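You operate a simulated robot arm through the tools that you are given. There is no shell and no other tool. Be economical: measure what you need, move in short steps, check, and stop when the job is done.

Carry out the task below with a simulated two-armed robot. There is one attempt and no reset: what you move stays moved.

Task
On the top of the long bench, fold the blue towel in half.

Only the result counts: the job must be done as asked and must still hold three seconds after the hand-in. Knocking over, shifting, dropping, spilling or breaking anything else fails it. Flat cloth is picked up by pressing the open fingertips on it (5 to 10 N) and closing them slowly along it; thin cloth reads only 2 to 8 mm in the jaws.

Robot
Two 6-joint arms with two-finger parallel grippers on one trunk, on a base that drives. Base frame: it is fixed to the floor where the robot stands at the start and does not move with it; the origin is under the middle of the robot, x ahead of it, y to its left, z up; the surface under the hand at the start is at about z = 800. Lengths are in mm, angles in rad, forces in N, time in s.
The left shoulder is at the start at [80, 216, 1553], the right one opposite. With the tool pointing down near the work surface each hand reaches from about 100 to 680 mm from the robot's upright axis, wherever it stands, measured 20 degrees to its own side. Places, roughly: top of the long bench [700, 500, 800]. Payload 3.43 kg a hand.
The TCP of each hand is the grasp point between the finger pads, 30 mm short of the fingertips. In the tool frame z runs along the fingers and y along their closing line. Largest opening 94 mm; finger width 28, thickness 10; the body of the gripper, 50 by 96 mm, starts 55 mm behind the TCP.
Orientation is told as [roll, pitch, yaw] about the base's x, y, z axes, in that order, counted from this pose: with the fingers straight down and closing along the base's y, the tool's x points along the base's -x, its y along +y and its z along -z.

Tools
- The arms move only by the tool move_arm. It takes "left_targets", "right_targets" or both (then of equal length, played together; a hand with none holds still); each is a list of rows, each a list of 6 numbers: the shift along the tool's x, y, z in mm, then the turn, a rotation vector about the tool's x, y, z in rad. In form: [[x, y, z, ax, ay, az], ...]. A call has 1 to 20 rows; each row shifts and turns the commanded pose from where the row before left it, along the tool's axes as they then stand. "left_grip" and "right_grip" are, for a hand that has rows, the opening in per cent of the stroke, from 0 (shut) to 100 (fully open), set as the call begins (left out, the last holds). A row lasts 0.2 s, in which the tool goes at most 50 mm and 0.15 rad; a call with a longer step from one row to the next is refused whole, and so is a gripper value outside its range. A pose out of reach is approached as far as the arm can. The call stops where the force on the tool passes 40 N (or 10 N more than at its start, if that is more) or the arm is blocked; 0.2 s more then pass. Each finger travels about 72 mm/s and halts on what it meets, pressing with about 40 N; the grip force reading is that of the motor and also rises with nothing between the fingers. The clock runs only during rows and for 0.2 s after the last one: add rows that do not move to give the fingers time. It gives the time, the measured TCP pose, the force on the tool (base axes), the opening and the grip force at its end, in the units of the frame above (readings bear some noise), with the torque about the TCP (base axes, N m) and any sound that the robot's microphone picked up.
- Cameras (640 x 400 px; columns grow to the right, rows downward): "scene" is now at [78, -33.8, 1689]; the picture's right is [-0.59, -0.80, 0.00], its down [-0.73, 0.54, -0.42] and it looks along [0.33, -0.25, -0.91] (base axes); focal length 258 px, centre (320, 200). "left" rides on the left gripper at [76, -14, -103] in its tool frame; the picture's right is [0.18, 0.98, 0.00], its down [-0.75, 0.14, -0.64] and it looks along [-0.63, 0.12, 0.77] (tool axes); focal length 243 px, centre (320, 200). "right" rides on the right gripper at [76, 14, -103] in its tool frame; the picture's right is [-0.18, 0.98, 0.00], its down [-0.75, -0.14, -0.64] and it looks along [-0.63, -0.12, 0.77] (tool axes); focal length 243 px, centre (320, 200). There is no depth. A picture from a camera that has moved, and an enlarged one, comes with that camera's place and axes in the base frame and with its lens.
- get_image(camera): a new picture of that camera. It takes no simulated time.
- lift_body(by): slides the trunk up (or, below 0, down) by that many mm; the arms and the scene camera ride with it, the base frame stays. It gives what a move gives, with no picture.
- roll_base(legs): drives the robot by 1 to 6 legs, each [ahead, left, turn to the left] in mm, mm and rad, along the robot's own axes; the way and the turn of a leg run together, so that a leg with both is an arc; at most 1500 mm and 3.142 rad a leg. The arms and the cameras ride along, it lands a little off, and it stops where it bumps. It gives what a move gives.
- head_to(pan, tilt): turns the head with the scene camera to pan (to the left, within 1.501 rad either way) and tilt (down, from -0.506 to 1.204), counted from straight ahead of the robot. It gives what a move gives.
- close_up(camera, box): a new picture of the part [left, top, right, bottom] of that camera's present view, enlarged. It takes no simulated time.
- sign_off(): hands the job in; it is judged then, once.

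Go step by step. Nothing tells you exact positions but the pictures and the camera data: compare them with the known pose of the tool, close in by small moves and look again before you grip or let go. The budget is 120 turns and 108 pictures, counting those below and the enlarged ones. Unless the task says otherwise, let go and move clear before handing in, and close with one line.

The tools are called after ">>>" by a JSON object that holds its "name" and its "arguments". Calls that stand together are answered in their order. move_arm: Moves the arms, as the interface text tells. Its arguments: {"type":"object","properties":{"left_targets":{"type":"array"},"left_grip":{"type":"number"},"right_targets":{"type":"array"},"right_grip":{"type":"number"}},"required":[]} The other tools are called the same way: lift_body (by) slides the trunk up or down; roll_base (legs) drives the base; head_to (pan, tilt) turns the head that bears the scene camera; get_image (camera) takes a picture; close_up (camera, box) takes an enlarged picture of a part of a camera's view; sign_off () hands the job in.

At the start:

```text
time_s: 0.0
left_position: [459.7, 20.3, 961.8]
left_orientation: [0.0, 0.0, 0.001]
left_wrist_force: [0.1, 0.1, -0.2]
left_ft_torque: [0.0, 0.03, 0.0]
left_opening: 94.1
left_grip_force: 0.1
right_position: [354.2, -382.8, 980.1]
right_orientation: [-0.001, -0.002, 0.003]
right_wrist_force: [0.5, 0.6, 0.1]
right_ft_torque: [0.02, 0.03, 0.03]
right_opening: 94.1
right_grip_force: 0.0
trunk travel left (down, up): [-782.0, 57.0]
robot x, y, heading: [-1.6, -1.8, -0.003]
head pan, tilt: [-0.637, 1.143]
```

scene: 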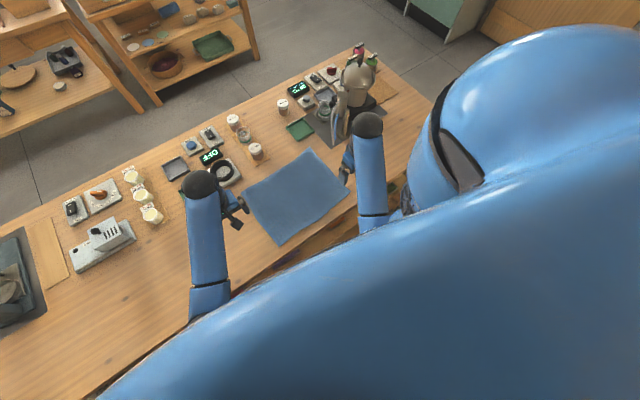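
right: 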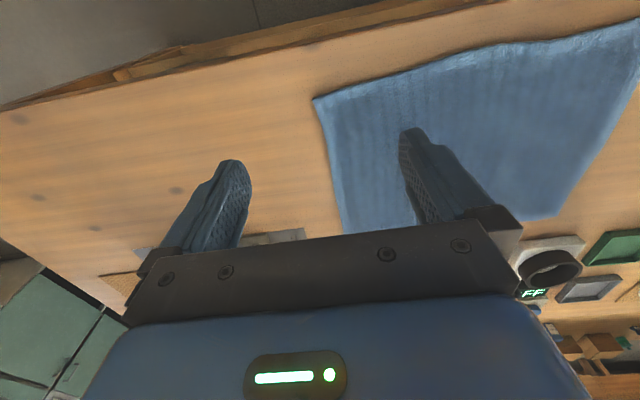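
left: 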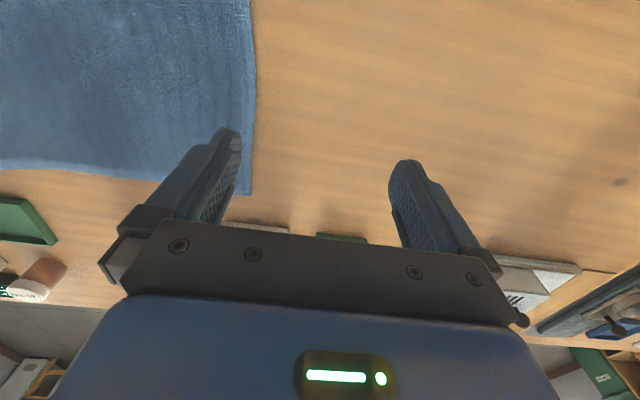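

The towel lies ahead and to the right, at roughly x 355..620 and y -65..-420, with small items beyond its far edge. I'll take a closer look at its outline before moving.

>>> {"name": "close_up", "arguments": {"camera": "scene", "box": [200, 40, 440, 260]}}

>>> {"name": "head_to", "arguments": {"pan": -0.35, "tilt": 0.9}}

>>> {"name": "get_image", "arguments": {"camera": "scene"}}

```text
1.82 times, centred on (320, 150) of scene
camera zoom: at [78.0, -33.8, 1689.0], right [-0.59, -0.8, 0.0], down [-0.73, 0.54, -0.42], along [0.33, -0.25, -0.91], focal length 470 px, centre (320, 291)
```

zoom: 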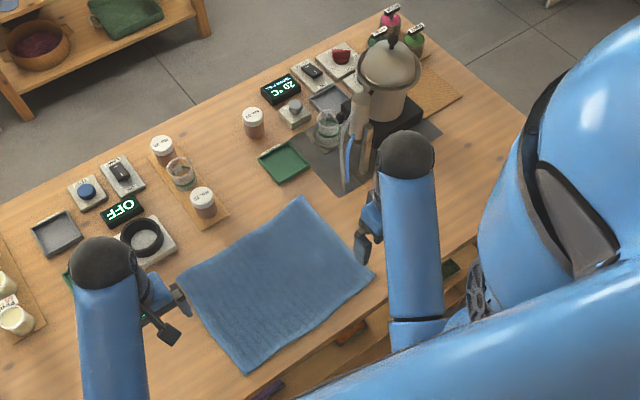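

```text
time_s: 0.8
left_position: [460.4, 20.7, 960.3]
left_orientation: [0.0, 0.0, 0.0]
left_wrist_force: [-0.3, -1.1, -0.4]
left_ft_torque: [0.02, -0.05, 0.03]
left_opening: 93.8
left_grip_force: 0.0
right_position: [353.6, -382.0, 980.1]
right_orientation: [-0.003, -0.002, 0.001]
right_wrist_force: [-0.6, 0.5, 1.0]
right_ft_torque: [-0.03, 0.03, -0.01]
right_opening: 94.1
right_grip_force: 0.0
trunk travel left (down, up): [-782.0, 57.0]
robot x, y, heading: [-1.8, -0.4, -0.001]
head pan, tilt: [-0.351, 0.901]
```

```text
103 pictures are left
camera scene: at [100.5, -24.1, 1705.4], right [-0.34, -0.94, 0.0], down [-0.74, 0.27, -0.62], along [0.58, -0.21, -0.78], focal length 258 px, centre (320, 200)
```

scene: 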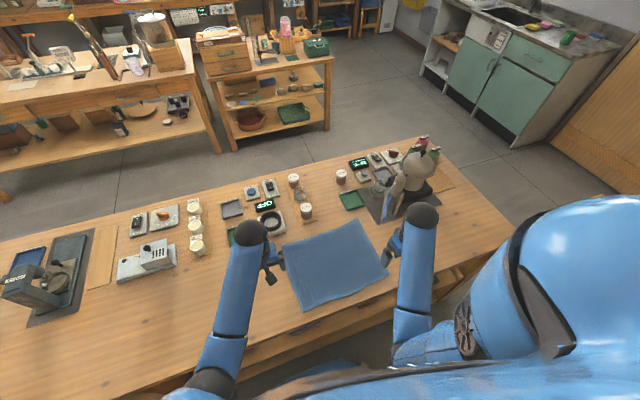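

The towel measures about 330 × 258 mm, with corners near (365,-390), (350,-60), (607,-51) and (623,-380). I'll tuck the right hand in, then drive right so the towel is in front of the robot, well clear of the kettle.

>>> {"name": "move_arm", "arguments": {"right_targets": [[0, 40, 0, 0, 0, 0], [0, 40, 0, 0, 0, 0], [0, 40, 0, 0, 0, 0], [0, 40, 0, 0, 0, 0]]}}

>>> {"name": "roll_base", "arguments": {"legs": [[0, -220, 0]]}}

>>> {"name": "head_to", "arguments": {"pan": 0.0, "tilt": 1.1}}

>>> {"name": "get_image", "arguments": {"camera": "scene"}}

```text
time_s: 1.8
left_position: [460.3, 20.3, 961.3]
left_orientation: [0.0, 0.001, -0.001]
left_wrist_force: [-0.2, 0.7, -0.3]
left_ft_torque: [0.03, 0.01, -0.02]
left_opening: 94.0
left_grip_force: 0.1
right_position: [352.3, -222.6, 979.5]
right_orientation: [-0.002, 0.0, 0.001]
right_wrist_force: [-0.4, 0.0, 0.1]
right_ft_torque: [-0.02, 0.0, 0.0]
right_opening: 93.8
right_grip_force: 0.1
trunk travel left (down, up): [-782.0, 57.0]
robot x, y, heading: [2.2, -2.1, -0.004]
head pan, tilt: [-0.351, 0.901]
```

```text
time_s: 3.5
left_position: [461.3, -197.3, 961.3]
left_orientation: [-0.002, 0.001, 0.003]
left_wrist_force: [-0.9, 0.4, -0.7]
left_ft_torque: [-0.01, 0.02, 0.0]
left_opening: 94.2
left_grip_force: 0.1
right_position: [353.4, -441.1, 981.1]
right_orientation: [-0.005, -0.001, 0.005]
right_wrist_force: [-0.3, 1.0, 1.0]
right_ft_torque: [-0.02, 0.04, -0.02]
right_opening: 94.2
right_grip_force: 0.1
trunk travel left (down, up): [-782.0, 57.0]
robot x, y, heading: [2.9, -223.6, 0.0]
head pan, tilt: [-0.351, 0.901]
```

```text
time_s: 4.3
left_position: [460.6, -201.1, 961.9]
left_orientation: [0.003, -0.001, 0.002]
left_wrist_force: [0.6, -0.9, 0.0]
left_ft_torque: [0.04, 0.01, -0.02]
left_opening: 94.1
left_grip_force: 0.0
right_position: [354.1, -444.4, 979.3]
right_orientation: [-0.002, -0.001, 0.004]
right_wrist_force: [-0.3, -0.1, 0.1]
right_ft_torque: [0.04, 0.01, -0.02]
right_opening: 94.0
right_grip_force: 0.1
trunk travel left (down, up): [-782.0, 57.0]
robot x, y, heading: [-0.5, -221.8, -0.002]
head pan, tilt: [0.0, 1.1]
```

```text
102 pictures are left
camera scene: at [93.1, -220.1, 1691.6], right [0.0, -1.0, 0.0], down [-0.89, 0.0, -0.45], along [0.45, 0.0, -0.89], focal length 258 px, centre (320, 200)
```

scene: 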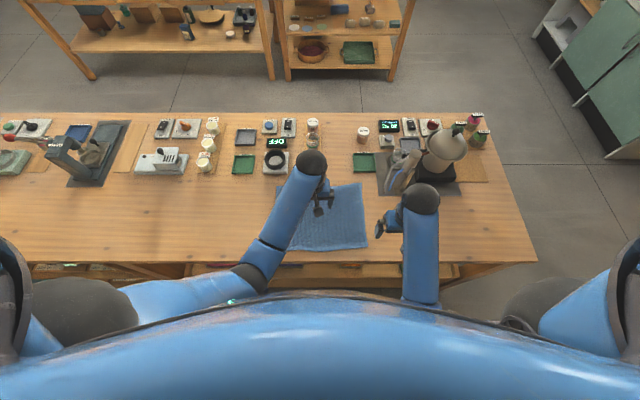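

The robot is now centred on the towel, and the corners agree with my earlier estimate. Next I'll bring the hands above the near corners and turn them 90° so the fingers close across the near edge.

>>> {"name": "move_arm", "arguments": {"left_targets": [[20, 37, 0, 0, 0, 0], [20, 37, 0, 0, 0, 0], [20, 36, 0, 0, 0, 0], [0, 0, 0, 0, 0, 0.1428], [0, 0, 0, 0, 0, 0.1428], [0, 0, 0, 0, 0, 0.1428], [0, 0, 0, 0, 0, 0.1428], [0, 0, 0, 0, 0, 0.1428], [0, 0, 0, 0, 0, 0.1428], [0, 0, 0, 0, 0, 0.1428], [0, 0, 0, 0, 0, 0.1428], [0, 0, 0, 0, 0, 0.1428], [0, 0, 0, 0, 0, 0.1428], [0, 0, 0, 0, 0, 0.1428]], "right_targets": [[-15, 27, 0, 0, 0, 0], [-15, 27, 0, 0, 0, 0], [-16, 26, 0, 0, 0, 0], [0, 0, 0, 0, 0, -0.1428], [0, 0, 0, 0, 0, -0.1428], [0, 0, 0, 0, 0, -0.1428], [0, 0, 0, 0, 0, -0.1428], [0, 0, 0, 0, 0, -0.1428], [0, 0, 0, 0, 0, -0.1428], [0, 0, 0, 0, 0, -0.1428], [0, 0, 0, 0, 0, -0.1428], [0, 0, 0, 0, 0, -0.1428], [0, 0, 0, 0, 0, -0.1428], [0, 0, 0, 0, 0, -0.1428]], "left_grip": 32, "right_grip": 32}}

>>> {"name": "get_image", "arguments": {"camera": "left"}}

>>> {"name": "get_image", "arguments": {"camera": "right"}}

>>> {"name": "get_image", "arguments": {"camera": "scene"}}

```text
time_s: 7.3
left_position: [399.6, -91.6, 961.8]
left_orientation: [0.0, -0.002, -1.569]
left_wrist_force: [0.6, -1.1, 0.5]
left_ft_torque: [0.01, -0.01, -0.02]
left_opening: 30.3
left_grip_force: 0.1
right_position: [399.8, -363.3, 978.0]
right_orientation: [-0.003, 0.003, 1.576]
right_wrist_force: [0.2, 0.4, -0.5]
right_ft_torque: [-0.01, 0.0, -0.02]
right_opening: 30.0
right_grip_force: 0.1
trunk travel left (down, up): [-782.0, 57.0]
robot x, y, heading: [0.5, -222.1, 0.006]
head pan, tilt: [0.0, 1.1]
```

```text
101 pictures are left
camera left: at [386.4, -14.5, 1063.6], right [0.98, 0.18, 0.0], down [0.14, -0.75, 0.64], along [0.12, -0.63, -0.77], focal length 243 px, centre (320, 200)
```

left: 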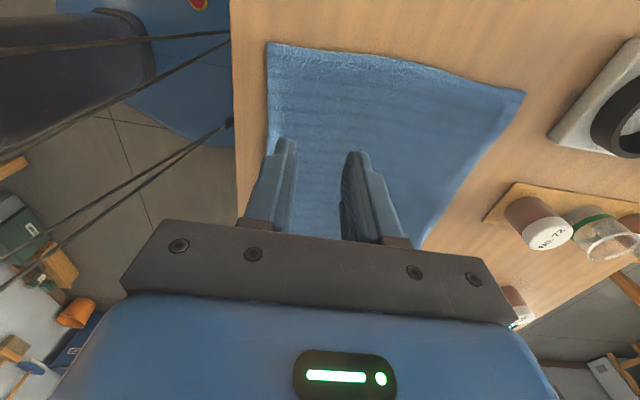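

```text
100 pictures are left
camera right: at [386.3, -440.3, 1080.4], right [-0.98, 0.18, 0.0], down [0.14, 0.76, 0.64], along [0.12, 0.63, -0.77], focal length 243 px, centre (320, 200)
```

right: 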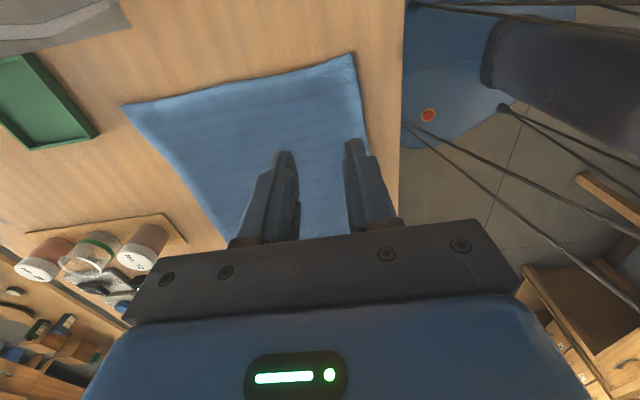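

```text
99 pictures are left
camera scene: at [92.9, -219.1, 1691.6], right [0.0, -1.0, 0.0], down [-0.89, 0.0, -0.45], along [0.45, 0.0, -0.89], focal length 258 px, centre (320, 200)
```

scene: 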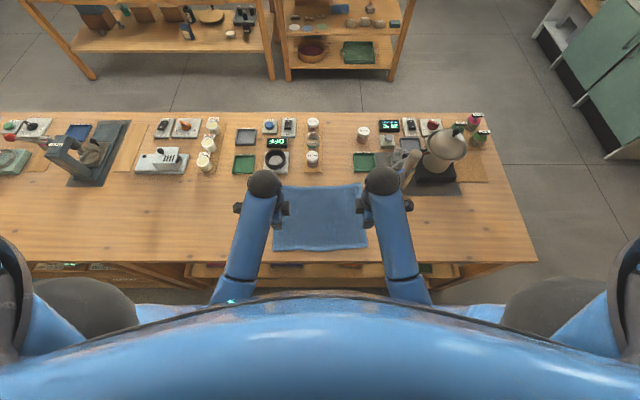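

Wrist views put the near corners at about (346,-55) and (364,-392), and the far ones at (607,-51) and (622,-390). I'll lower both hands to just above the cloth, about 27 mm inside the near edge.

>>> {"name": "move_arm", "arguments": {"left_targets": [[6, -26, 0, 0, 0, 0], [0, 0, 40, 0, 0, 0], [0, 0, 40, 0, 0, 0], [0, 0, 37, 0, 0, 0], [0, 0, 0, 0, 0, 0]], "right_targets": [[0, 10, 0, 0, 0, 0], [0, 0, 45, 0, 0, 0], [0, 0, 45, 0, 0, 0], [0, 0, 43, 0, 0, 0], [0, 0, 0, 0, 0, 0]]}}

>>> {"name": "get_image", "arguments": {"camera": "left"}}

>>> {"name": "get_image", "arguments": {"camera": "right"}}

```text
time_s: 8.5
left_position: [372.3, -83.5, 844.0]
left_orientation: [-0.001, 0.001, -1.569]
left_wrist_force: [0.0, 0.3, -0.1]
left_ft_torque: [-0.01, 0.0, 0.02]
left_opening: 30.0
left_grip_force: 0.0
right_position: [388.1, -363.1, 842.3]
right_orientation: [-0.001, 0.004, 1.575]
right_wrist_force: [0.2, 0.8, -0.1]
right_ft_torque: [0.01, 0.01, -0.02]
right_opening: 29.9
right_grip_force: 0.0
trunk travel left (down, up): [-782.0, 57.0]
robot x, y, heading: [-1.1, -221.8, -0.001]
head pan, tilt: [0.0, 1.1]
```

```text
98 pictures are left
camera left: at [359.1, -7.3, 946.1], right [0.98, 0.19, 0.0], down [0.14, -0.75, 0.64], along [0.12, -0.63, -0.77], focal length 243 px, centre (320, 200)
```

left: 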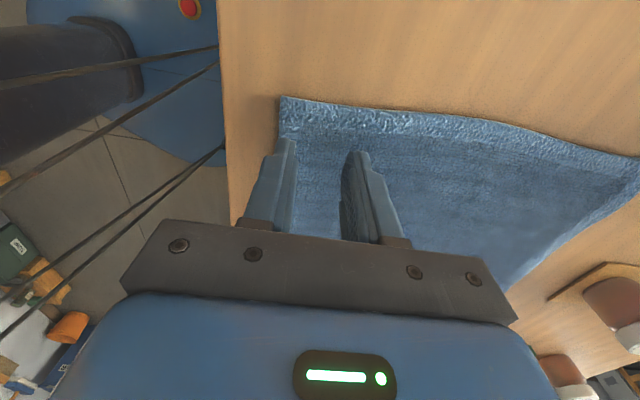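

```text
97 pictures are left
camera right: at [375.5, -439.9, 944.7], right [-0.98, 0.18, 0.0], down [0.14, 0.76, 0.64], along [0.12, 0.63, -0.77], focal length 243 px, centre (320, 200)
```

right: 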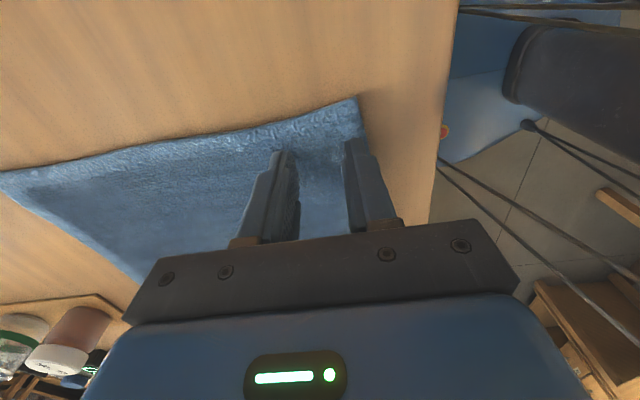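

The corners are confirmed, but the outer fingers sit right on the edge. I'll shift both hands 5 mm inward and lower them gently towards contact.

>>> {"name": "move_arm", "arguments": {"left_targets": [[0, 5, 0, 0, 0, 0], [0, 0, 4, 0, 0, 0], [0, 0, 3, 0, 0, 0], [0, 0, 2, 0, 0, 0], [0, 0, 1, 0, 0, 0]], "right_targets": [[0, -5, 0, 0, 0, 0], [0, 0, 3, 0, 0, 0], [0, 0, 3, 0, 0, 0], [0, 0, 2, 0, 0, 0], [0, 0, 1, 0, 0, 0]]}}

```text
time_s: 9.7
left_position: [380.4, -84.9, 834.4]
left_orientation: [0.0, 0.0, -1.569]
left_wrist_force: [0.5, 0.9, 1.8]
left_ft_torque: [0.05, -0.01, 0.02]
left_opening: 29.7
left_grip_force: 0.0
right_position: [394.0, -364.1, 836.6]
right_orientation: [-0.002, 0.001, 1.574]
right_wrist_force: [-0.3, -0.4, -0.9]
right_ft_torque: [0.0, 0.0, -0.02]
right_opening: 29.9
right_grip_force: 0.1
trunk travel left (down, up): [-782.0, 57.0]
robot x, y, heading: [0.2, -221.0, 0.006]
head pan, tilt: [0.0, 1.1]
```

>>> {"name": "move_arm", "arguments": {"left_targets": [[0, 0, 0.7, 0, 0, 0], [0, 0, 0, 0, 0, 0]], "right_targets": [[0, 0, 1.5, 0, 0, 0], [0, 0, 1, 0, 0, 0]]}}

```text
time_s: 10.3
left_position: [378.3, -84.5, 833.5]
left_orientation: [0.002, -0.001, -1.57]
left_wrist_force: [0.6, 0.8, 4.7]
left_ft_torque: [0.0, -0.04, 0.03]
left_opening: 30.2
left_grip_force: 0.0
right_position: [395.2, -362.7, 834.3]
right_orientation: [-0.001, 0.002, 1.575]
right_wrist_force: [0.8, -1.0, 1.1]
right_ft_torque: [-0.06, 0.01, -0.01]
right_opening: 30.0
right_grip_force: 0.0
trunk travel left (down, up): [-782.0, 57.0]
robot x, y, heading: [1.8, -219.1, 0.003]
head pan, tilt: [0.0, 1.1]
```

Both tips have reached the cloth: the left reads about 5 N and the right is just touching. I'll press a little more.

>>> {"name": "move_arm", "arguments": {"left_targets": [[0, 0, 0.6, 0, 0, 0], [0, 0, 0, 0, 0, 0]], "right_targets": [[0, 0, 1, 0, 0, 0], [0, 0, 0.7, 0, 0, 0]]}}

```text
time_s: 10.9
left_position: [378.7, -84.7, 833.4]
left_orientation: [0.002, -0.001, -1.568]
left_wrist_force: [2.2, 1.6, 8.3]
left_ft_torque: [0.04, -0.09, 0.01]
left_opening: 30.0
left_grip_force: 0.0
right_position: [395.3, -364.8, 834.1]
right_orientation: [-0.002, 0.002, 1.573]
right_wrist_force: [0.3, -1.4, 9.3]
right_ft_torque: [-0.05, 0.03, 0.03]
right_opening: 30.2
right_grip_force: 0.0
trunk travel left (down, up): [-782.0, 57.0]
robot x, y, heading: [-0.6, -222.4, -0.003]
head pan, tilt: [0.0, 1.1]
```

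Both hands are pressing with 8–9 N. Now I'll close the fingers in small steps.

>>> {"name": "move_arm", "arguments": {"left_targets": [[0, 0, 0, 0, 0, 0]], "right_targets": [[0, 0, 0, 0, 0, 0]], "left_grip": 26, "right_grip": 26}}

>>> {"name": "move_arm", "arguments": {"left_targets": [[0, 0, 0, 0, 0, 0]], "right_targets": [[0, 0, 0, 0, 0, 0]], "left_grip": 21, "right_grip": 21}}

>>> {"name": "close_up", "arguments": {"camera": "left", "box": [220, 80, 460, 260]}}

>>> {"name": "close_up", "arguments": {"camera": "right", "box": [180, 80, 420, 260]}}

```text
time_s: 11.3
left_position: [378.0, -85.3, 833.7]
left_orientation: [0.001, -0.002, -1.57]
left_wrist_force: [0.8, -0.2, 8.9]
left_ft_torque: [-0.02, 0.03, -0.01]
left_opening: 25.2
left_grip_force: 0.5
right_position: [393.7, -362.6, 833.8]
right_orientation: [-0.005, 0.003, 1.573]
right_wrist_force: [-0.4, 0.4, 8.6]
right_ft_torque: [0.0, -0.01, 0.0]
right_opening: 23.1
right_grip_force: 0.1
trunk travel left (down, up): [-782.0, 57.0]
robot x, y, heading: [-0.1, -219.8, 0.0]
head pan, tilt: [0.0, 1.1]
```

```text
time_s: 11.7
left_position: [378.5, -85.6, 833.2]
left_orientation: [0.004, -0.001, -1.568]
left_wrist_force: [0.1, -1.0, 9.6]
left_ft_torque: [-0.04, -0.01, -0.04]
left_opening: 20.2
left_grip_force: 0.2
right_position: [393.9, -363.6, 833.8]
right_orientation: [-0.004, 0.001, 1.576]
right_wrist_force: [1.5, 0.4, 9.8]
right_ft_torque: [0.0, -0.05, -0.04]
right_opening: 18.8
right_grip_force: 0.0
trunk travel left (down, up): [-782.0, 57.0]
robot x, y, heading: [-2.8, -220.1, -0.003]
head pan, tilt: [0.0, 1.1]
```

```text
2.22 times, centred on (340, 170) of left
camera zoom: at [364.0, -8.9, 935.5], right [0.98, 0.19, 0.0], down [0.14, -0.75, 0.64], along [0.12, -0.63, -0.77], focal length 539 px, centre (276, 267)
```

zoom: 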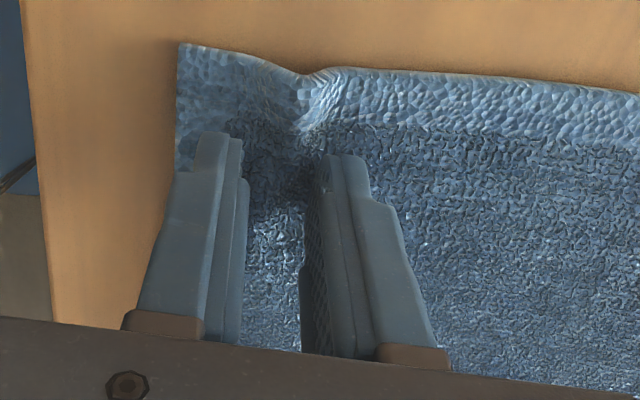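

```text
2.22 times, centred on (300, 170) of right
camera zoom: at [380.5, -440.6, 935.1], right [-0.98, 0.18, 0.0], down [0.14, 0.75, 0.64], along [0.12, 0.63, -0.77], focal length 539 px, centre (364, 267)
```

zoom: 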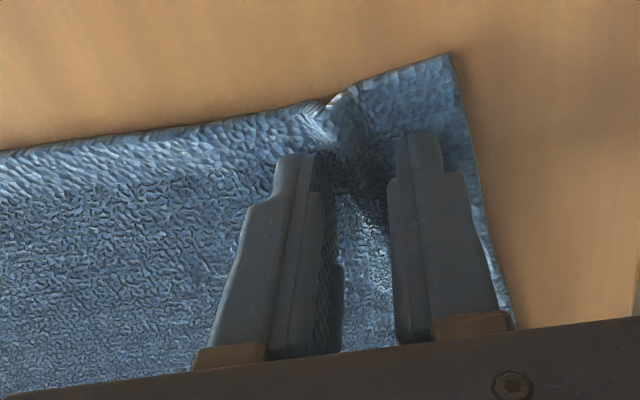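

The cloth is buckling up between the fingers as intended. I'll keep closing.

>>> {"name": "move_arm", "arguments": {"left_targets": [[0, 0, 0, 0, 0, 0]], "right_targets": [[0, 0, 0, 0, 0, 0]], "left_grip": 16, "right_grip": 16}}

>>> {"name": "move_arm", "arguments": {"left_targets": [[0, 0, 0, 0, 0, 0]], "right_targets": [[0, 0, 0, 0, 0, 0]], "left_grip": 11, "right_grip": 11}}

>>> {"name": "move_arm", "arguments": {"left_targets": [[0, 0, 0, 0, 0, 0]], "right_targets": [[0, 0, 0, 0, 0, 0]], "left_grip": 6, "right_grip": 6}}

>>> {"name": "move_arm", "arguments": {"left_targets": [[0, 0, 0, 0, 0, 0], [0, 0, 0, 0, 0, 0]], "right_targets": [[0, 0, 0, 0, 0, 0], [0, 0, 0, 0, 0, 0]], "left_grip": 0, "right_grip": 0}}

>>> {"name": "close_up", "arguments": {"camera": "left", "box": [220, 80, 460, 260]}}

>>> {"name": "close_up", "arguments": {"camera": "right", "box": [180, 80, 420, 260]}}

```text
time_s: 12.1
left_position: [378.4, -85.0, 834.0]
left_orientation: [0.002, 0.0, -1.568]
left_wrist_force: [-0.4, 0.1, 10.0]
left_ft_torque: [-0.06, 0.07, -0.01]
left_opening: 14.0
left_grip_force: 0.0
right_position: [393.9, -364.8, 833.0]
right_orientation: [-0.004, 0.002, 1.575]
right_wrist_force: [1.0, 0.8, 10.3]
right_ft_torque: [-0.03, 0.01, -0.01]
right_opening: 15.0
right_grip_force: 0.1
trunk travel left (down, up): [-782.0, 57.0]
robot x, y, heading: [1.3, -218.6, 0.001]
head pan, tilt: [0.0, 1.1]
```

```text
time_s: 12.5
left_position: [378.4, -85.5, 833.4]
left_orientation: [0.002, 0.001, -1.569]
left_wrist_force: [-0.5, -0.2, 10.5]
left_ft_torque: [-0.03, 0.03, -0.02]
left_opening: 11.0
left_grip_force: 0.4
right_position: [394.0, -363.7, 833.4]
right_orientation: [-0.004, 0.001, 1.574]
right_wrist_force: [0.9, 0.3, 11.4]
right_ft_torque: [-0.03, -0.01, 0.02]
right_opening: 11.3
right_grip_force: 1.2
trunk travel left (down, up): [-782.0, 57.0]
robot x, y, heading: [1.0, -219.9, 0.004]
head pan, tilt: [0.0, 1.1]
```

```text
time_s: 12.9
left_position: [377.5, -85.6, 833.9]
left_orientation: [0.002, 0.0, -1.567]
left_wrist_force: [-0.5, -0.6, 11.0]
left_ft_torque: [-0.04, 0.0, 0.02]
left_opening: 6.4
left_grip_force: 17.8
right_position: [394.0, -363.9, 833.3]
right_orientation: [-0.002, 0.001, 1.573]
right_wrist_force: [0.0, 1.5, 10.8]
right_ft_torque: [-0.02, 0.04, -0.02]
right_opening: 6.0
right_grip_force: 5.2
trunk travel left (down, up): [-782.0, 57.0]
robot x, y, heading: [0.7, -220.6, 0.002]
head pan, tilt: [0.0, 1.1]
```

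```text
time_s: 13.5
left_position: [378.0, -84.9, 833.2]
left_orientation: [0.003, 0.0, -1.567]
left_wrist_force: [-0.8, -1.5, 10.2]
left_ft_torque: [0.01, -0.02, -0.05]
left_opening: 4.4
left_grip_force: 38.7
right_position: [394.8, -365.1, 833.0]
right_orientation: [-0.001, 0.002, 1.574]
right_wrist_force: [0.4, 0.7, 10.3]
right_ft_torque: [0.06, -0.01, 0.03]
right_opening: 3.6
right_grip_force: 38.0
trunk travel left (down, up): [-782.0, 57.0]
robot x, y, heading: [1.3, -221.9, 0.003]
head pan, tilt: [0.0, 1.1]
```

```text
2.22 times, centred on (340, 170) of left
camera zoom: at [363.8, -8.9, 935.6], right [0.98, 0.19, 0.0], down [0.14, -0.75, 0.64], along [0.12, -0.63, -0.77], focal length 539 px, centre (276, 267)
```

zoom: 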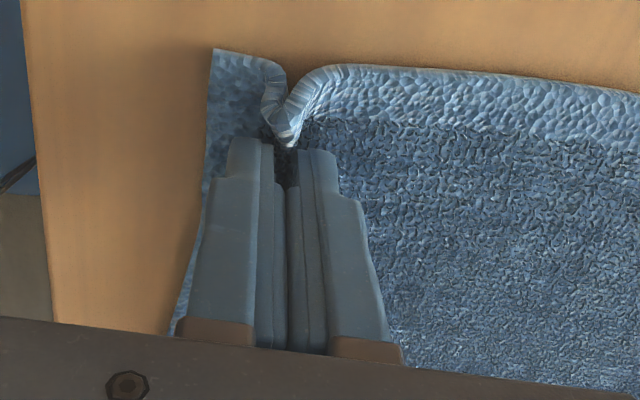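

```text
2.22 times, centred on (300, 170) of right
camera zoom: at [380.1, -440.7, 935.0], right [-0.98, 0.18, 0.0], down [0.14, 0.76, 0.64], along [0.12, 0.63, -0.77], focal length 539 px, centre (364, 267)
```

zoom: 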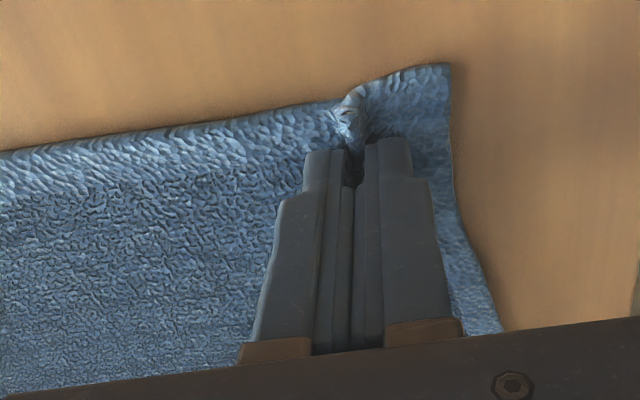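

Both corners are pinched (4.4 and 3.6 mm), but each leaves a 20–30 mm flap that would fold back on itself as a hem. I'd rather pinch the very edge, so I'll open, lift a little and look.

>>> {"name": "move_arm", "arguments": {"left_targets": [[0, 0, 0, 0, 0, 0], [0, 0, 0, 0, 0, 0], [0, 0, -8, 0, 0, 0], [0, 0, -10, 0, 0, 0]], "right_targets": [[0, 0, 0, 0, 0, 0], [0, 0, 0, 0, 0, 0], [0, 0, -8, 0, 0, 0], [0, 0, -10, 0, 0, 0]], "left_grip": 34, "right_grip": 34}}

>>> {"name": "get_image", "arguments": {"camera": "left"}}

>>> {"name": "get_image", "arguments": {"camera": "right"}}

```text
time_s: 14.5
left_position: [377.5, -84.4, 851.3]
left_orientation: [-0.001, 0.001, -1.569]
left_wrist_force: [0.1, -0.2, 0.4]
left_ft_torque: [-0.03, 0.01, -0.01]
left_opening: 31.9
left_grip_force: 0.1
right_position: [393.0, -363.7, 850.2]
right_orientation: [-0.001, 0.003, 1.573]
right_wrist_force: [0.0, -0.4, -0.2]
right_ft_torque: [-0.02, 0.03, -0.01]
right_opening: 32.1
right_grip_force: 0.0
trunk travel left (down, up): [-782.0, 57.0]
robot x, y, heading: [2.1, -219.5, 0.003]
head pan, tilt: [0.0, 1.1]
```

```text
92 pictures are left
camera left: at [364.4, -8.1, 953.6], right [0.98, 0.19, 0.0], down [0.14, -0.75, 0.64], along [0.12, -0.63, -0.77], focal length 243 px, centre (320, 200)
```

left: 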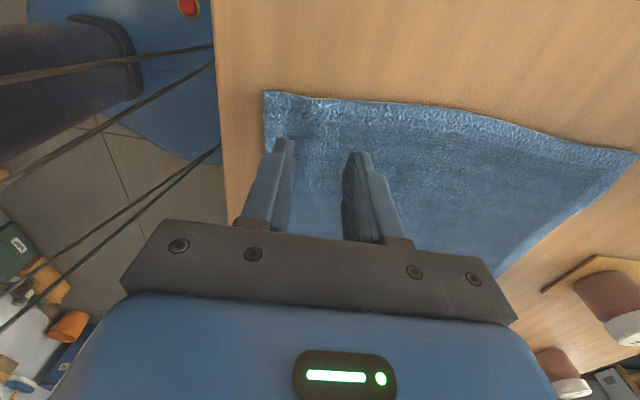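

```text
91 pictures are left
camera right: at [380.6, -440.7, 952.8], right [-0.98, 0.18, 0.0], down [0.14, 0.76, 0.64], along [0.12, 0.63, -0.77], focal length 243 px, centre (320, 200)
```

right: 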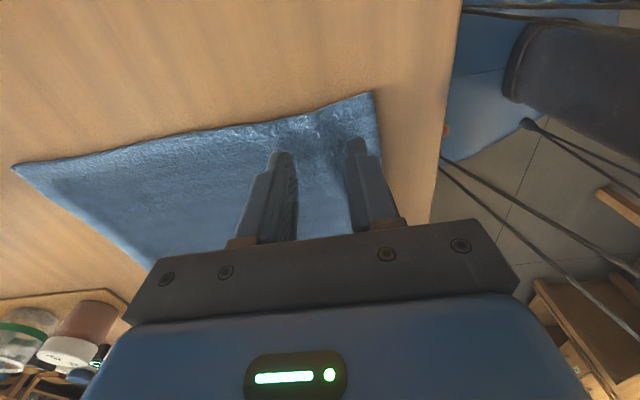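

The towel relaxed flat, with its edge at about x 343 by the left hand and 358 by the right. I'll tilt each hand slightly so the outer finger sits lower, and place the outer finger just off the edge.

>>> {"name": "move_arm", "arguments": {"left_targets": [[0, -26.5, 0, 0, 0, 0], [0, 0, 0, -0.1, 0, 0], [0, 0, 0, 0, 0, 0]], "right_targets": [[0, 27, 0, 0, 0, 0], [0, 0, 0, 0.1, 0, 0], [0, 0, 0, 0, 0, 0]], "left_grip": 27, "right_grip": 27}}

>>> {"name": "close_up", "arguments": {"camera": "left", "box": [220, 80, 460, 260]}}

>>> {"name": "close_up", "arguments": {"camera": "right", "box": [180, 80, 420, 260]}}

```text
time_s: 15.3
left_position: [352.7, -84.1, 850.9]
left_orientation: [0.098, 0.0, -1.569]
left_wrist_force: [0.8, -0.5, 0.0]
left_ft_torque: [0.01, 0.02, 0.0]
left_opening: 25.4
left_grip_force: 0.1
right_position: [367.2, -363.8, 849.0]
right_orientation: [-0.1, 0.001, 1.575]
right_wrist_force: [0.0, 0.3, -0.3]
right_ft_torque: [0.0, 0.04, 0.01]
right_opening: 25.2
right_grip_force: 0.0
trunk travel left (down, up): [-782.0, 57.0]
robot x, y, heading: [-1.1, -224.1, 0.003]
head pan, tilt: [0.0, 1.1]
```

```text
2.22 times, centred on (340, 170) of left
camera zoom: at [329.0, -8.8, 951.1], right [0.98, 0.19, 0.1], down [0.08, -0.75, 0.65], along [0.19, -0.63, -0.75], focal length 539 px, centre (276, 267)
```

zoom: 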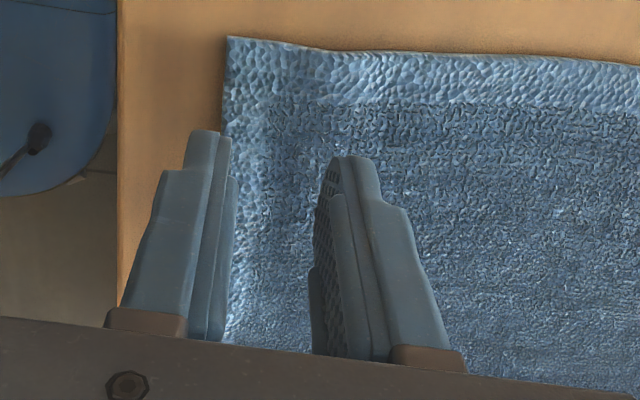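

```text
2.22 times, centred on (300, 170) of right
camera zoom: at [344.4, -440.4, 949.7], right [-0.98, 0.18, -0.1], down [0.07, 0.76, 0.65], along [0.19, 0.63, -0.75], focal length 539 px, centre (364, 267)
```

zoom: 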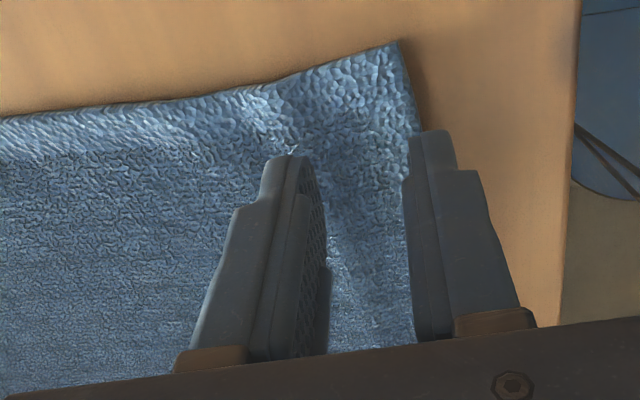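

The outer fingers are nearly off the edge. I'll shift out by a few mm and descend.

>>> {"name": "move_arm", "arguments": {"left_targets": [[0, -6, 0, 0, 0, 0], [0, 0, 6, 0, 0, 0], [0, 0, 5, 0, 0, 0], [0, 0, 2, 0, 0, 0], [0, 0, 0, 0, 0, 0]], "right_targets": [[0, 4, 0, 0, 0, 0], [0, 0, 6, 0, 0, 0], [0, 0, 4, 0, 0, 0], [0, 0, 2, 0, 0, 0], [0, 0, 0, 0, 0, 0]]}}

>>> {"name": "close_up", "arguments": {"camera": "left", "box": [220, 80, 460, 260]}}

>>> {"name": "close_up", "arguments": {"camera": "right", "box": [180, 80, 420, 260]}}

```text
time_s: 16.5
left_position: [347.5, -85.2, 836.7]
left_orientation: [0.098, -0.001, -1.569]
left_wrist_force: [0.0, -0.6, 0.7]
left_ft_torque: [0.01, -0.01, 0.01]
left_opening: 25.3
left_grip_force: 0.0
right_position: [364.7, -363.7, 837.7]
right_orientation: [-0.1, 0.001, 1.575]
right_wrist_force: [-0.2, -0.5, 0.2]
right_ft_torque: [0.0, 0.0, 0.01]
right_opening: 25.4
right_grip_force: 0.1
trunk travel left (down, up): [-782.0, 57.0]
robot x, y, heading: [-4.0, -218.4, 0.005]
head pan, tilt: [0.0, 1.1]
```

```text
2.22 times, centred on (340, 170) of left
camera zoom: at [323.0, -9.0, 937.6], right [0.98, 0.19, 0.1], down [0.08, -0.75, 0.65], along [0.2, -0.63, -0.75], focal length 539 px, centre (276, 267)
```

zoom: 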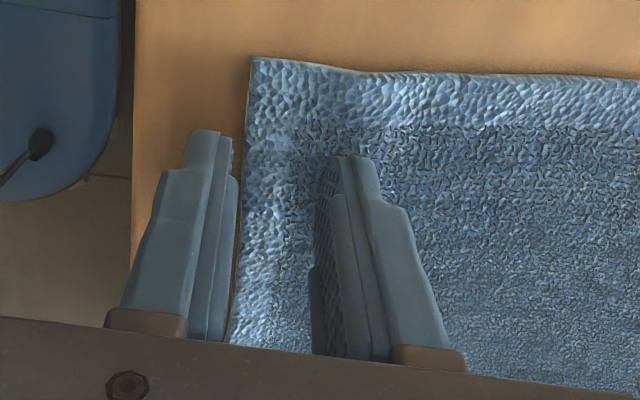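

```text
2.22 times, centred on (300, 170) of right
camera zoom: at [341.4, -440.7, 938.3], right [-0.98, 0.18, -0.1], down [0.07, 0.75, 0.65], along [0.19, 0.63, -0.75], focal length 539 px, centre (364, 267)
```

zoom: 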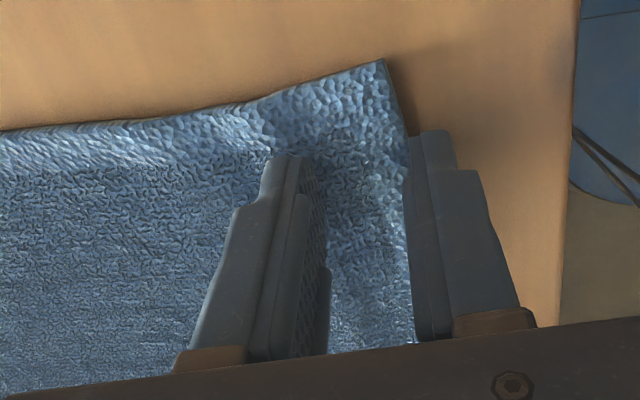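

Both outer fingers are now just outside the edge. I'll lower the hands to contact.

>>> {"name": "move_arm", "arguments": {"left_targets": [[0, 0, 1.5, 0, 0, 0], [0, 0, 1.5, 0, 0, 0], [0, 0, 1, 0, 0, 0], [0, 0, 0, 0, 0, 0]], "right_targets": [[0, 2, 1.5, 0, 0, 0], [0, 0, 1.5, 0, 0, 0], [0, 0, 1.5, 0, 0, 0], [0, 0, 0, 0, 0, 0]]}}

```text
time_s: 17.5
left_position: [349.4, -83.9, 834.7]
left_orientation: [0.099, 0.0, -1.57]
left_wrist_force: [0.6, -0.5, -0.4]
left_ft_torque: [-0.01, 0.03, 0.03]
left_opening: 25.4
left_grip_force: 0.1
right_position: [363.1, -363.1, 833.1]
right_orientation: [-0.104, 0.001, 1.574]
right_wrist_force: [-0.4, -0.1, 5.1]
right_ft_torque: [0.0, 0.05, -0.01]
right_opening: 24.8
right_grip_force: 0.1
trunk travel left (down, up): [-782.0, 57.0]
robot x, y, heading: [-0.3, -222.9, -0.0]
head pan, tilt: [0.0, 1.1]
```

>>> {"name": "move_arm", "arguments": {"left_targets": [[0, 0, 1.2, 0, 0, 0], [0, 0, 0.6, 0, 0, 0], [0, 0, 0, 0, 0, 0]], "right_targets": [[0, 0, 0.5, 0, 0, 0], [0, 0, 0, 0, 0, 0], [0, 0, 0, 0, 0, 0]]}}

```text
time_s: 18.3
left_position: [346.9, -85.8, 831.8]
left_orientation: [0.102, -0.002, -1.569]
left_wrist_force: [-0.9, 0.2, 1.0]
left_ft_torque: [0.04, -0.01, 0.01]
left_opening: 25.6
left_grip_force: 0.0
right_position: [363.0, -362.8, 833.7]
right_orientation: [-0.104, 0.001, 1.575]
right_wrist_force: [0.8, -3.4, 11.6]
right_ft_torque: [-0.09, 0.1, 0.05]
right_opening: 24.7
right_grip_force: 0.0
trunk travel left (down, up): [-782.0, 57.0]
robot x, y, heading: [1.8, -223.0, -0.0]
head pan, tilt: [0.0, 1.1]
```

>>> {"name": "move_arm", "arguments": {"left_targets": [[0, 0, 1, 0, 0, 0], [0, 0, 0.3, 0, 0, 0], [0, 0, 0, 0, 0, 0]], "right_targets": [[0, 0, -0.3, 0, 0, 0], [0, 0, 0, 0, 0, 0], [0, 0, 0, 0, 0, 0]]}}

>>> {"name": "close_up", "arguments": {"camera": "left", "box": [220, 80, 460, 260]}}

>>> {"name": "close_up", "arguments": {"camera": "right", "box": [180, 80, 420, 260]}}

```text
time_s: 19.1
left_position: [348.1, -84.2, 832.5]
left_orientation: [0.105, 0.001, -1.569]
left_wrist_force: [-2.4, 2.4, 25.5]
left_ft_torque: [0.1, 0.51, -0.03]
left_opening: 25.5
left_grip_force: 0.0
right_position: [361.2, -364.1, 835.0]
right_orientation: [-0.103, 0.002, 1.575]
right_wrist_force: [1.6, 0.6, 3.9]
right_ft_torque: [0.01, -0.03, 0.02]
right_opening: 24.4
right_grip_force: 0.0
trunk travel left (down, up): [-782.0, 57.0]
robot x, y, heading: [4.3, -222.9, -0.001]
head pan, tilt: [0.0, 1.1]
```

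```text
2.22 times, centred on (340, 170) of left
camera zoom: at [323.2, -8.7, 932.2], right [0.98, 0.19, 0.1], down [0.08, -0.75, 0.65], along [0.2, -0.63, -0.75], focal length 539 px, centre (276, 267)
```

zoom: 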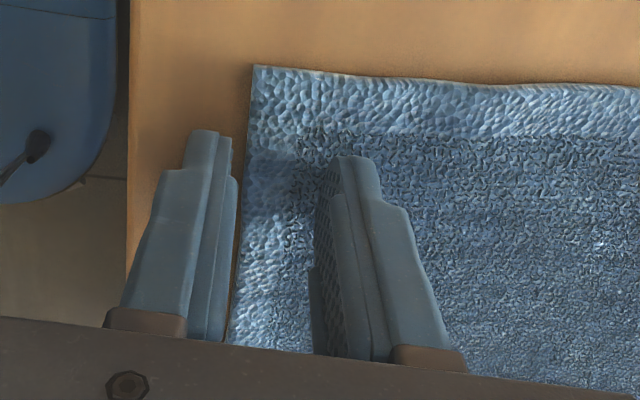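

```text
2.22 times, centred on (300, 170) of right
camera zoom: at [337.9, -440.4, 933.7], right [-0.98, 0.18, -0.1], down [0.07, 0.75, 0.65], along [0.19, 0.63, -0.75], focal length 539 px, centre (364, 267)
```

zoom: 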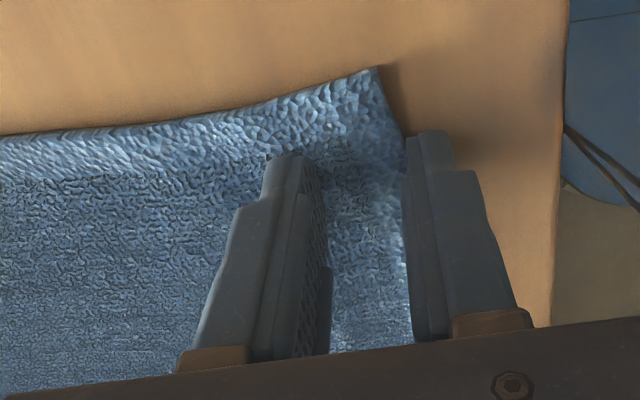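

The left hand is on the table a bit hard, so I'll ease it off, then close both in small steps and watch the edge.

>>> {"name": "move_arm", "arguments": {"left_targets": [[0, 0, -0.6, 0, 0, 0], [0, 0, 0, 0, 0, 0]], "right_targets": [[0, 0, 0.3, 0, 0, 0], [0, 0, 0, 0, 0, 0]], "left_grip": 22, "right_grip": 22}}

>>> {"name": "move_arm", "arguments": {"left_targets": [[0, 0, 0, 0, 0, 0]], "right_targets": [[0, 0, 0, 0, 0, 0]], "left_grip": 17, "right_grip": 17}}

>>> {"name": "close_up", "arguments": {"camera": "left", "box": [220, 80, 460, 260]}}

>>> {"name": "close_up", "arguments": {"camera": "right", "box": [180, 80, 420, 260]}}

```text
time_s: 19.7
left_position: [347.0, -84.1, 832.4]
left_orientation: [0.103, 0.0, -1.569]
left_wrist_force: [-5.7, 4.6, 23.0]
left_ft_torque: [0.13, 0.47, -0.07]
left_opening: 21.6
left_grip_force: 1.1
right_position: [361.0, -364.3, 833.2]
right_orientation: [-0.103, 0.001, 1.575]
right_wrist_force: [-0.9, 1.0, 4.0]
right_ft_torque: [0.03, 0.06, 0.01]
right_opening: 20.8
right_grip_force: 0.2
trunk travel left (down, up): [-782.0, 57.0]
robot x, y, heading: [2.2, -222.5, -0.002]
head pan, tilt: [0.0, 1.1]
```

```text
time_s: 20.1
left_position: [345.2, -84.1, 831.1]
left_orientation: [0.101, -0.001, -1.569]
left_wrist_force: [-13.3, 3.2, 26.2]
left_ft_torque: [0.13, 0.72, -0.04]
left_opening: 18.3
left_grip_force: 7.8
right_position: [360.9, -363.9, 833.3]
right_orientation: [-0.104, 0.003, 1.575]
right_wrist_force: [-0.1, -0.5, 2.3]
right_ft_torque: [0.03, 0.02, -0.01]
right_opening: 16.2
right_grip_force: 0.2
trunk travel left (down, up): [-782.0, 57.0]
robot x, y, heading: [-1.5, -220.3, 0.002]
head pan, tilt: [0.0, 1.1]
```

```text
2.22 times, centred on (340, 170) of left
camera zoom: at [320.7, -8.9, 932.0], right [0.98, 0.19, 0.1], down [0.08, -0.75, 0.65], along [0.2, -0.63, -0.75], focal length 539 px, centre (276, 267)
```

zoom: 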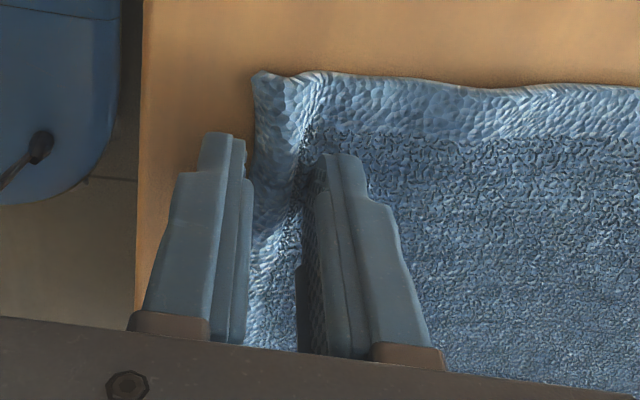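

```text
2.22 times, centred on (300, 170) of right
camera zoom: at [336.9, -441.0, 933.6], right [-0.98, 0.18, -0.1], down [0.07, 0.75, 0.65], along [0.2, 0.63, -0.75], focal length 539 px, centre (364, 267)
```

zoom: 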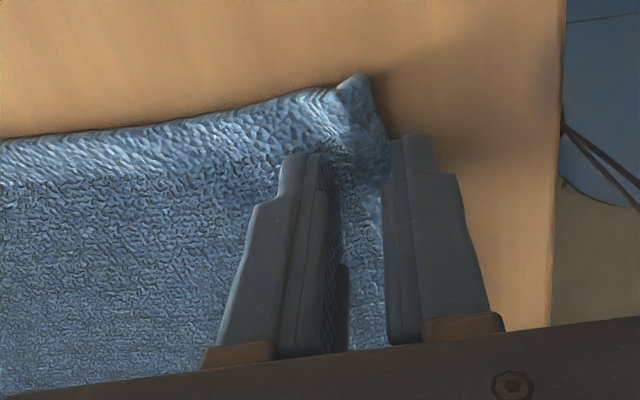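

This works well: the edge is being pushed up between the pads. I'll ease the left up slightly and continue closing.

>>> {"name": "move_arm", "arguments": {"left_targets": [[0, 0, -0.7, 0, 0, 0]], "right_targets": [[0, 0, 0.3, 0, 0, 0]], "left_grip": 13, "right_grip": 13}}

>>> {"name": "move_arm", "arguments": {"left_targets": [[0, 0, -0.3, 0, 0, 0]], "right_targets": [[0, 0, 0, 0, 0, 0]], "left_grip": 9, "right_grip": 9}}

>>> {"name": "move_arm", "arguments": {"left_targets": [[0, 0, 0, 0, 0, 0]], "right_targets": [[0, 0, 0, 0, 0, 0]], "left_grip": 5, "right_grip": 5}}

>>> {"name": "move_arm", "arguments": {"left_targets": [[0, 0, 0, 0, 0, 0], [0, 0, 0, 0, 0, 0]], "right_targets": [[0, 0, 0, 0, 0, 0], [0, 0, 0, 0, 0, 0]], "left_grip": 0, "right_grip": 0}}

>>> {"name": "close_up", "arguments": {"camera": "left", "box": [220, 80, 460, 260]}}

>>> {"name": "close_up", "arguments": {"camera": "right", "box": [180, 80, 420, 260]}}

```text
time_s: 20.5
left_position: [349.3, -85.4, 831.7]
left_orientation: [0.1, 0.001, -1.568]
left_wrist_force: [-3.4, -1.2, 8.2]
left_ft_torque: [0.0, 0.0, 0.0]
left_opening: 11.1
left_grip_force: 0.1
right_position: [364.1, -365.5, 833.1]
right_orientation: [-0.103, 0.002, 1.573]
right_wrist_force: [0.0, -0.4, 6.0]
right_ft_torque: [0.04, 0.02, -0.01]
right_opening: 12.4
right_grip_force: 0.0
trunk travel left (down, up): [-782.0, 57.0]
robot x, y, heading: [1.3, -221.2, -0.0]
head pan, tilt: [0.0, 1.1]
```

```text
time_s: 20.9
left_position: [349.2, -87.0, 832.0]
left_orientation: [0.1, -0.002, -1.568]
left_wrist_force: [0.0, -1.0, 6.2]
left_ft_torque: [-0.08, -0.06, 0.0]
left_opening: 9.2
left_grip_force: 0.7
right_position: [362.9, -364.9, 833.2]
right_orientation: [-0.101, 0.001, 1.577]
right_wrist_force: [0.3, 0.1, 8.2]
right_ft_torque: [-0.01, -0.03, 0.03]
right_opening: 9.2
right_grip_force: 0.5
trunk travel left (down, up): [-782.0, 57.0]
robot x, y, heading: [1.1, -225.0, 0.007]
head pan, tilt: [0.0, 1.1]
```

```text
time_s: 21.3
left_position: [349.1, -84.8, 831.7]
left_orientation: [0.1, -0.001, -1.571]
left_wrist_force: [2.0, 0.3, 6.1]
left_ft_torque: [-0.01, -0.11, 0.0]
left_opening: 5.7
left_grip_force: 5.2
right_position: [362.8, -365.4, 832.8]
right_orientation: [-0.102, 0.002, 1.575]
right_wrist_force: [0.9, 0.8, 5.9]
right_ft_torque: [0.01, -0.09, -0.01]
right_opening: 5.1
right_grip_force: 5.2
trunk travel left (down, up): [-782.0, 57.0]
robot x, y, heading: [2.0, -221.7, 0.005]
head pan, tilt: [0.0, 1.1]
```

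```text
time_s: 21.9
left_position: [349.3, -85.2, 832.0]
left_orientation: [0.101, 0.0, -1.569]
left_wrist_force: [2.2, -0.7, 6.9]
left_ft_torque: [0.0, -0.11, -0.02]
left_opening: 3.7
left_grip_force: 38.6
right_position: [363.0, -364.0, 832.0]
right_orientation: [-0.103, 0.001, 1.574]
right_wrist_force: [0.8, -0.3, 6.0]
right_ft_torque: [0.01, -0.06, 0.01]
right_opening: 3.6
right_grip_force: 38.2
trunk travel left (down, up): [-782.0, 57.0]
robot x, y, heading: [2.6, -222.0, 0.002]
head pan, tilt: [0.0, 1.1]
```

```text
2.22 times, centred on (340, 170) of left
camera zoom: at [324.0, -8.9, 932.4], right [0.98, 0.19, 0.1], down [0.08, -0.75, 0.65], along [0.2, -0.63, -0.75], focal length 539 px, centre (276, 267)
```

zoom: 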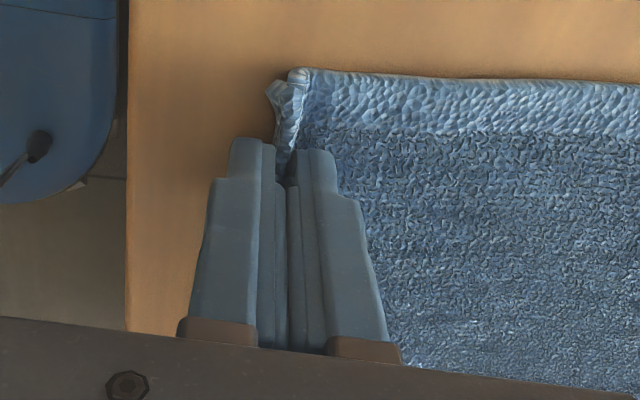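

```text
2.22 times, centred on (300, 170) of right
camera zoom: at [339.5, -441.3, 932.8], right [-0.98, 0.18, -0.1], down [0.07, 0.75, 0.65], along [0.19, 0.63, -0.75], focal length 539 px, centre (364, 267)
```

zoom: 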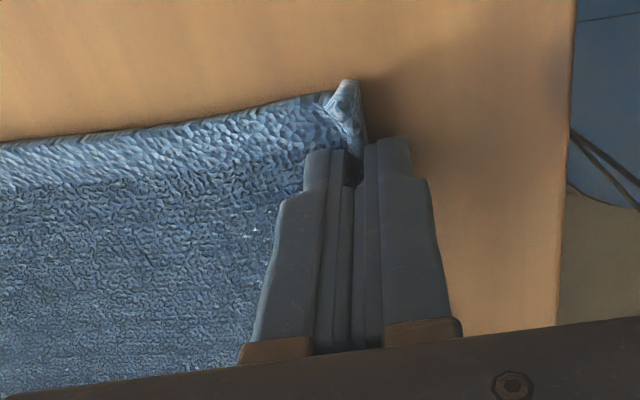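

Both hands now hold the very edge with no flap. I'll carry it up along the first half of a fold arc, setting the hands vertical on the way, and check.

>>> {"name": "move_arm", "arguments": {"left_targets": [[0, 0, -10, 0, 0, 0], [0, 0, -10, 0, 0, 0], [0, 0, 0, 0.1, 0, 0], [0, 5.4, -19.9, 0, 0, 0], [0, 8.9, -18.6, 0, 0, 0], [0, 12, -16.8, 0, 0, 0], [0, 14.8, -14.6, 0, 0, 0], [0, 17.1, -11.8, 0, 0, 0], [0, 19, -8.7, 0, 0, 0], [1, 20.2, -5.3, 0, 0, 0], [1, 20.8, -1.8, 0, 0, 0], [0, 0, 0, 0, 0, 0]], "right_targets": [[0, 0, -10, 0, 0, 0], [0, 0, -10, 0, 0, 0], [0, 0, 0, -0.1, 0, 0], [0, -5.4, -19.9, 0, 0, 0], [0, -8.9, -18.6, 0, 0, 0], [0, -12, -16.8, 0, 0, 0], [0, -14.8, -14.6, 0, 0, 0], [0, -17.1, -11.8, 0, 0, 0], [0, -19, -8.7, 0, 0, 0], [-1, -20.2, -5.3, 0, 0, 0], [-1, -20.8, -1.8, 0, 0, 0], [0, 0, 0, 0, 0, 0]]}}

>>> {"name": "get_image", "arguments": {"camera": "left"}}

>>> {"name": "get_image", "arguments": {"camera": "right"}}

>>> {"name": "get_image", "arguments": {"camera": "scene"}}

```text
time_s: 24.5
left_position: [465.0, -85.7, 949.8]
left_orientation: [0.0, -0.001, -1.569]
left_wrist_force: [-0.5, 0.0, 0.3]
left_ft_torque: [0.0, -0.06, -0.02]
left_opening: 3.6
left_grip_force: 38.0
right_position: [479.6, -362.3, 950.0]
right_orientation: [-0.001, 0.001, 1.574]
right_wrist_force: [0.4, -0.4, -1.2]
right_ft_torque: [0.0, -0.06, 0.01]
right_opening: 3.4
right_grip_force: 38.4
trunk travel left (down, up): [-782.0, 57.0]
robot x, y, heading: [0.0, -221.9, 0.002]
head pan, tilt: [0.0, 1.1]
```

```text
80 pictures are left
camera left: at [450.9, -7.6, 1051.4], right [0.98, 0.19, 0.0], down [0.14, -0.75, 0.64], along [0.12, -0.63, -0.77], focal length 243 px, centre (320, 200)
```

left: 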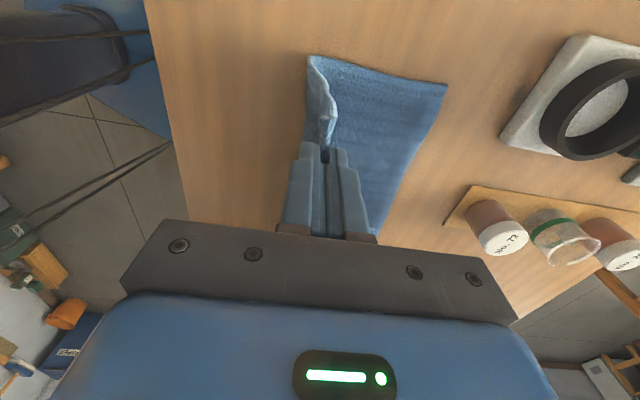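

```text
79 pictures are left
camera right: at [466.2, -439.5, 1052.4], right [-0.98, 0.18, 0.0], down [0.14, 0.76, 0.64], along [0.12, 0.63, -0.77], focal length 243 px, centre (320, 200)
```

right: 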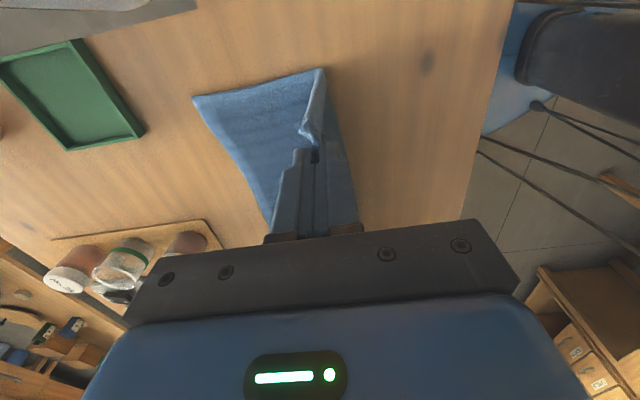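

```text
78 pictures are left
camera scene: at [92.4, -219.1, 1691.6], right [0.0, -1.0, 0.0], down [-0.89, 0.0, -0.45], along [0.45, 0.0, -0.89], focal length 258 px, centre (320, 200)
```

scene: 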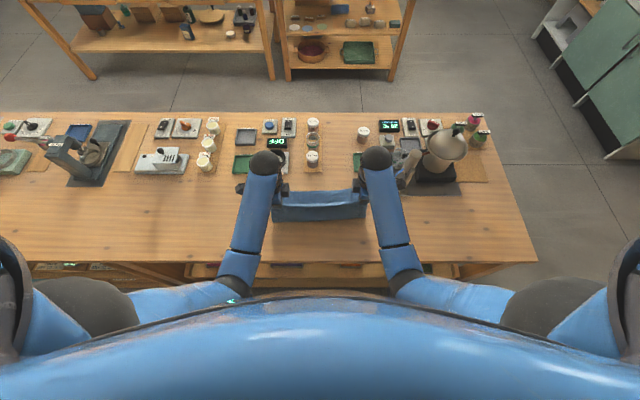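

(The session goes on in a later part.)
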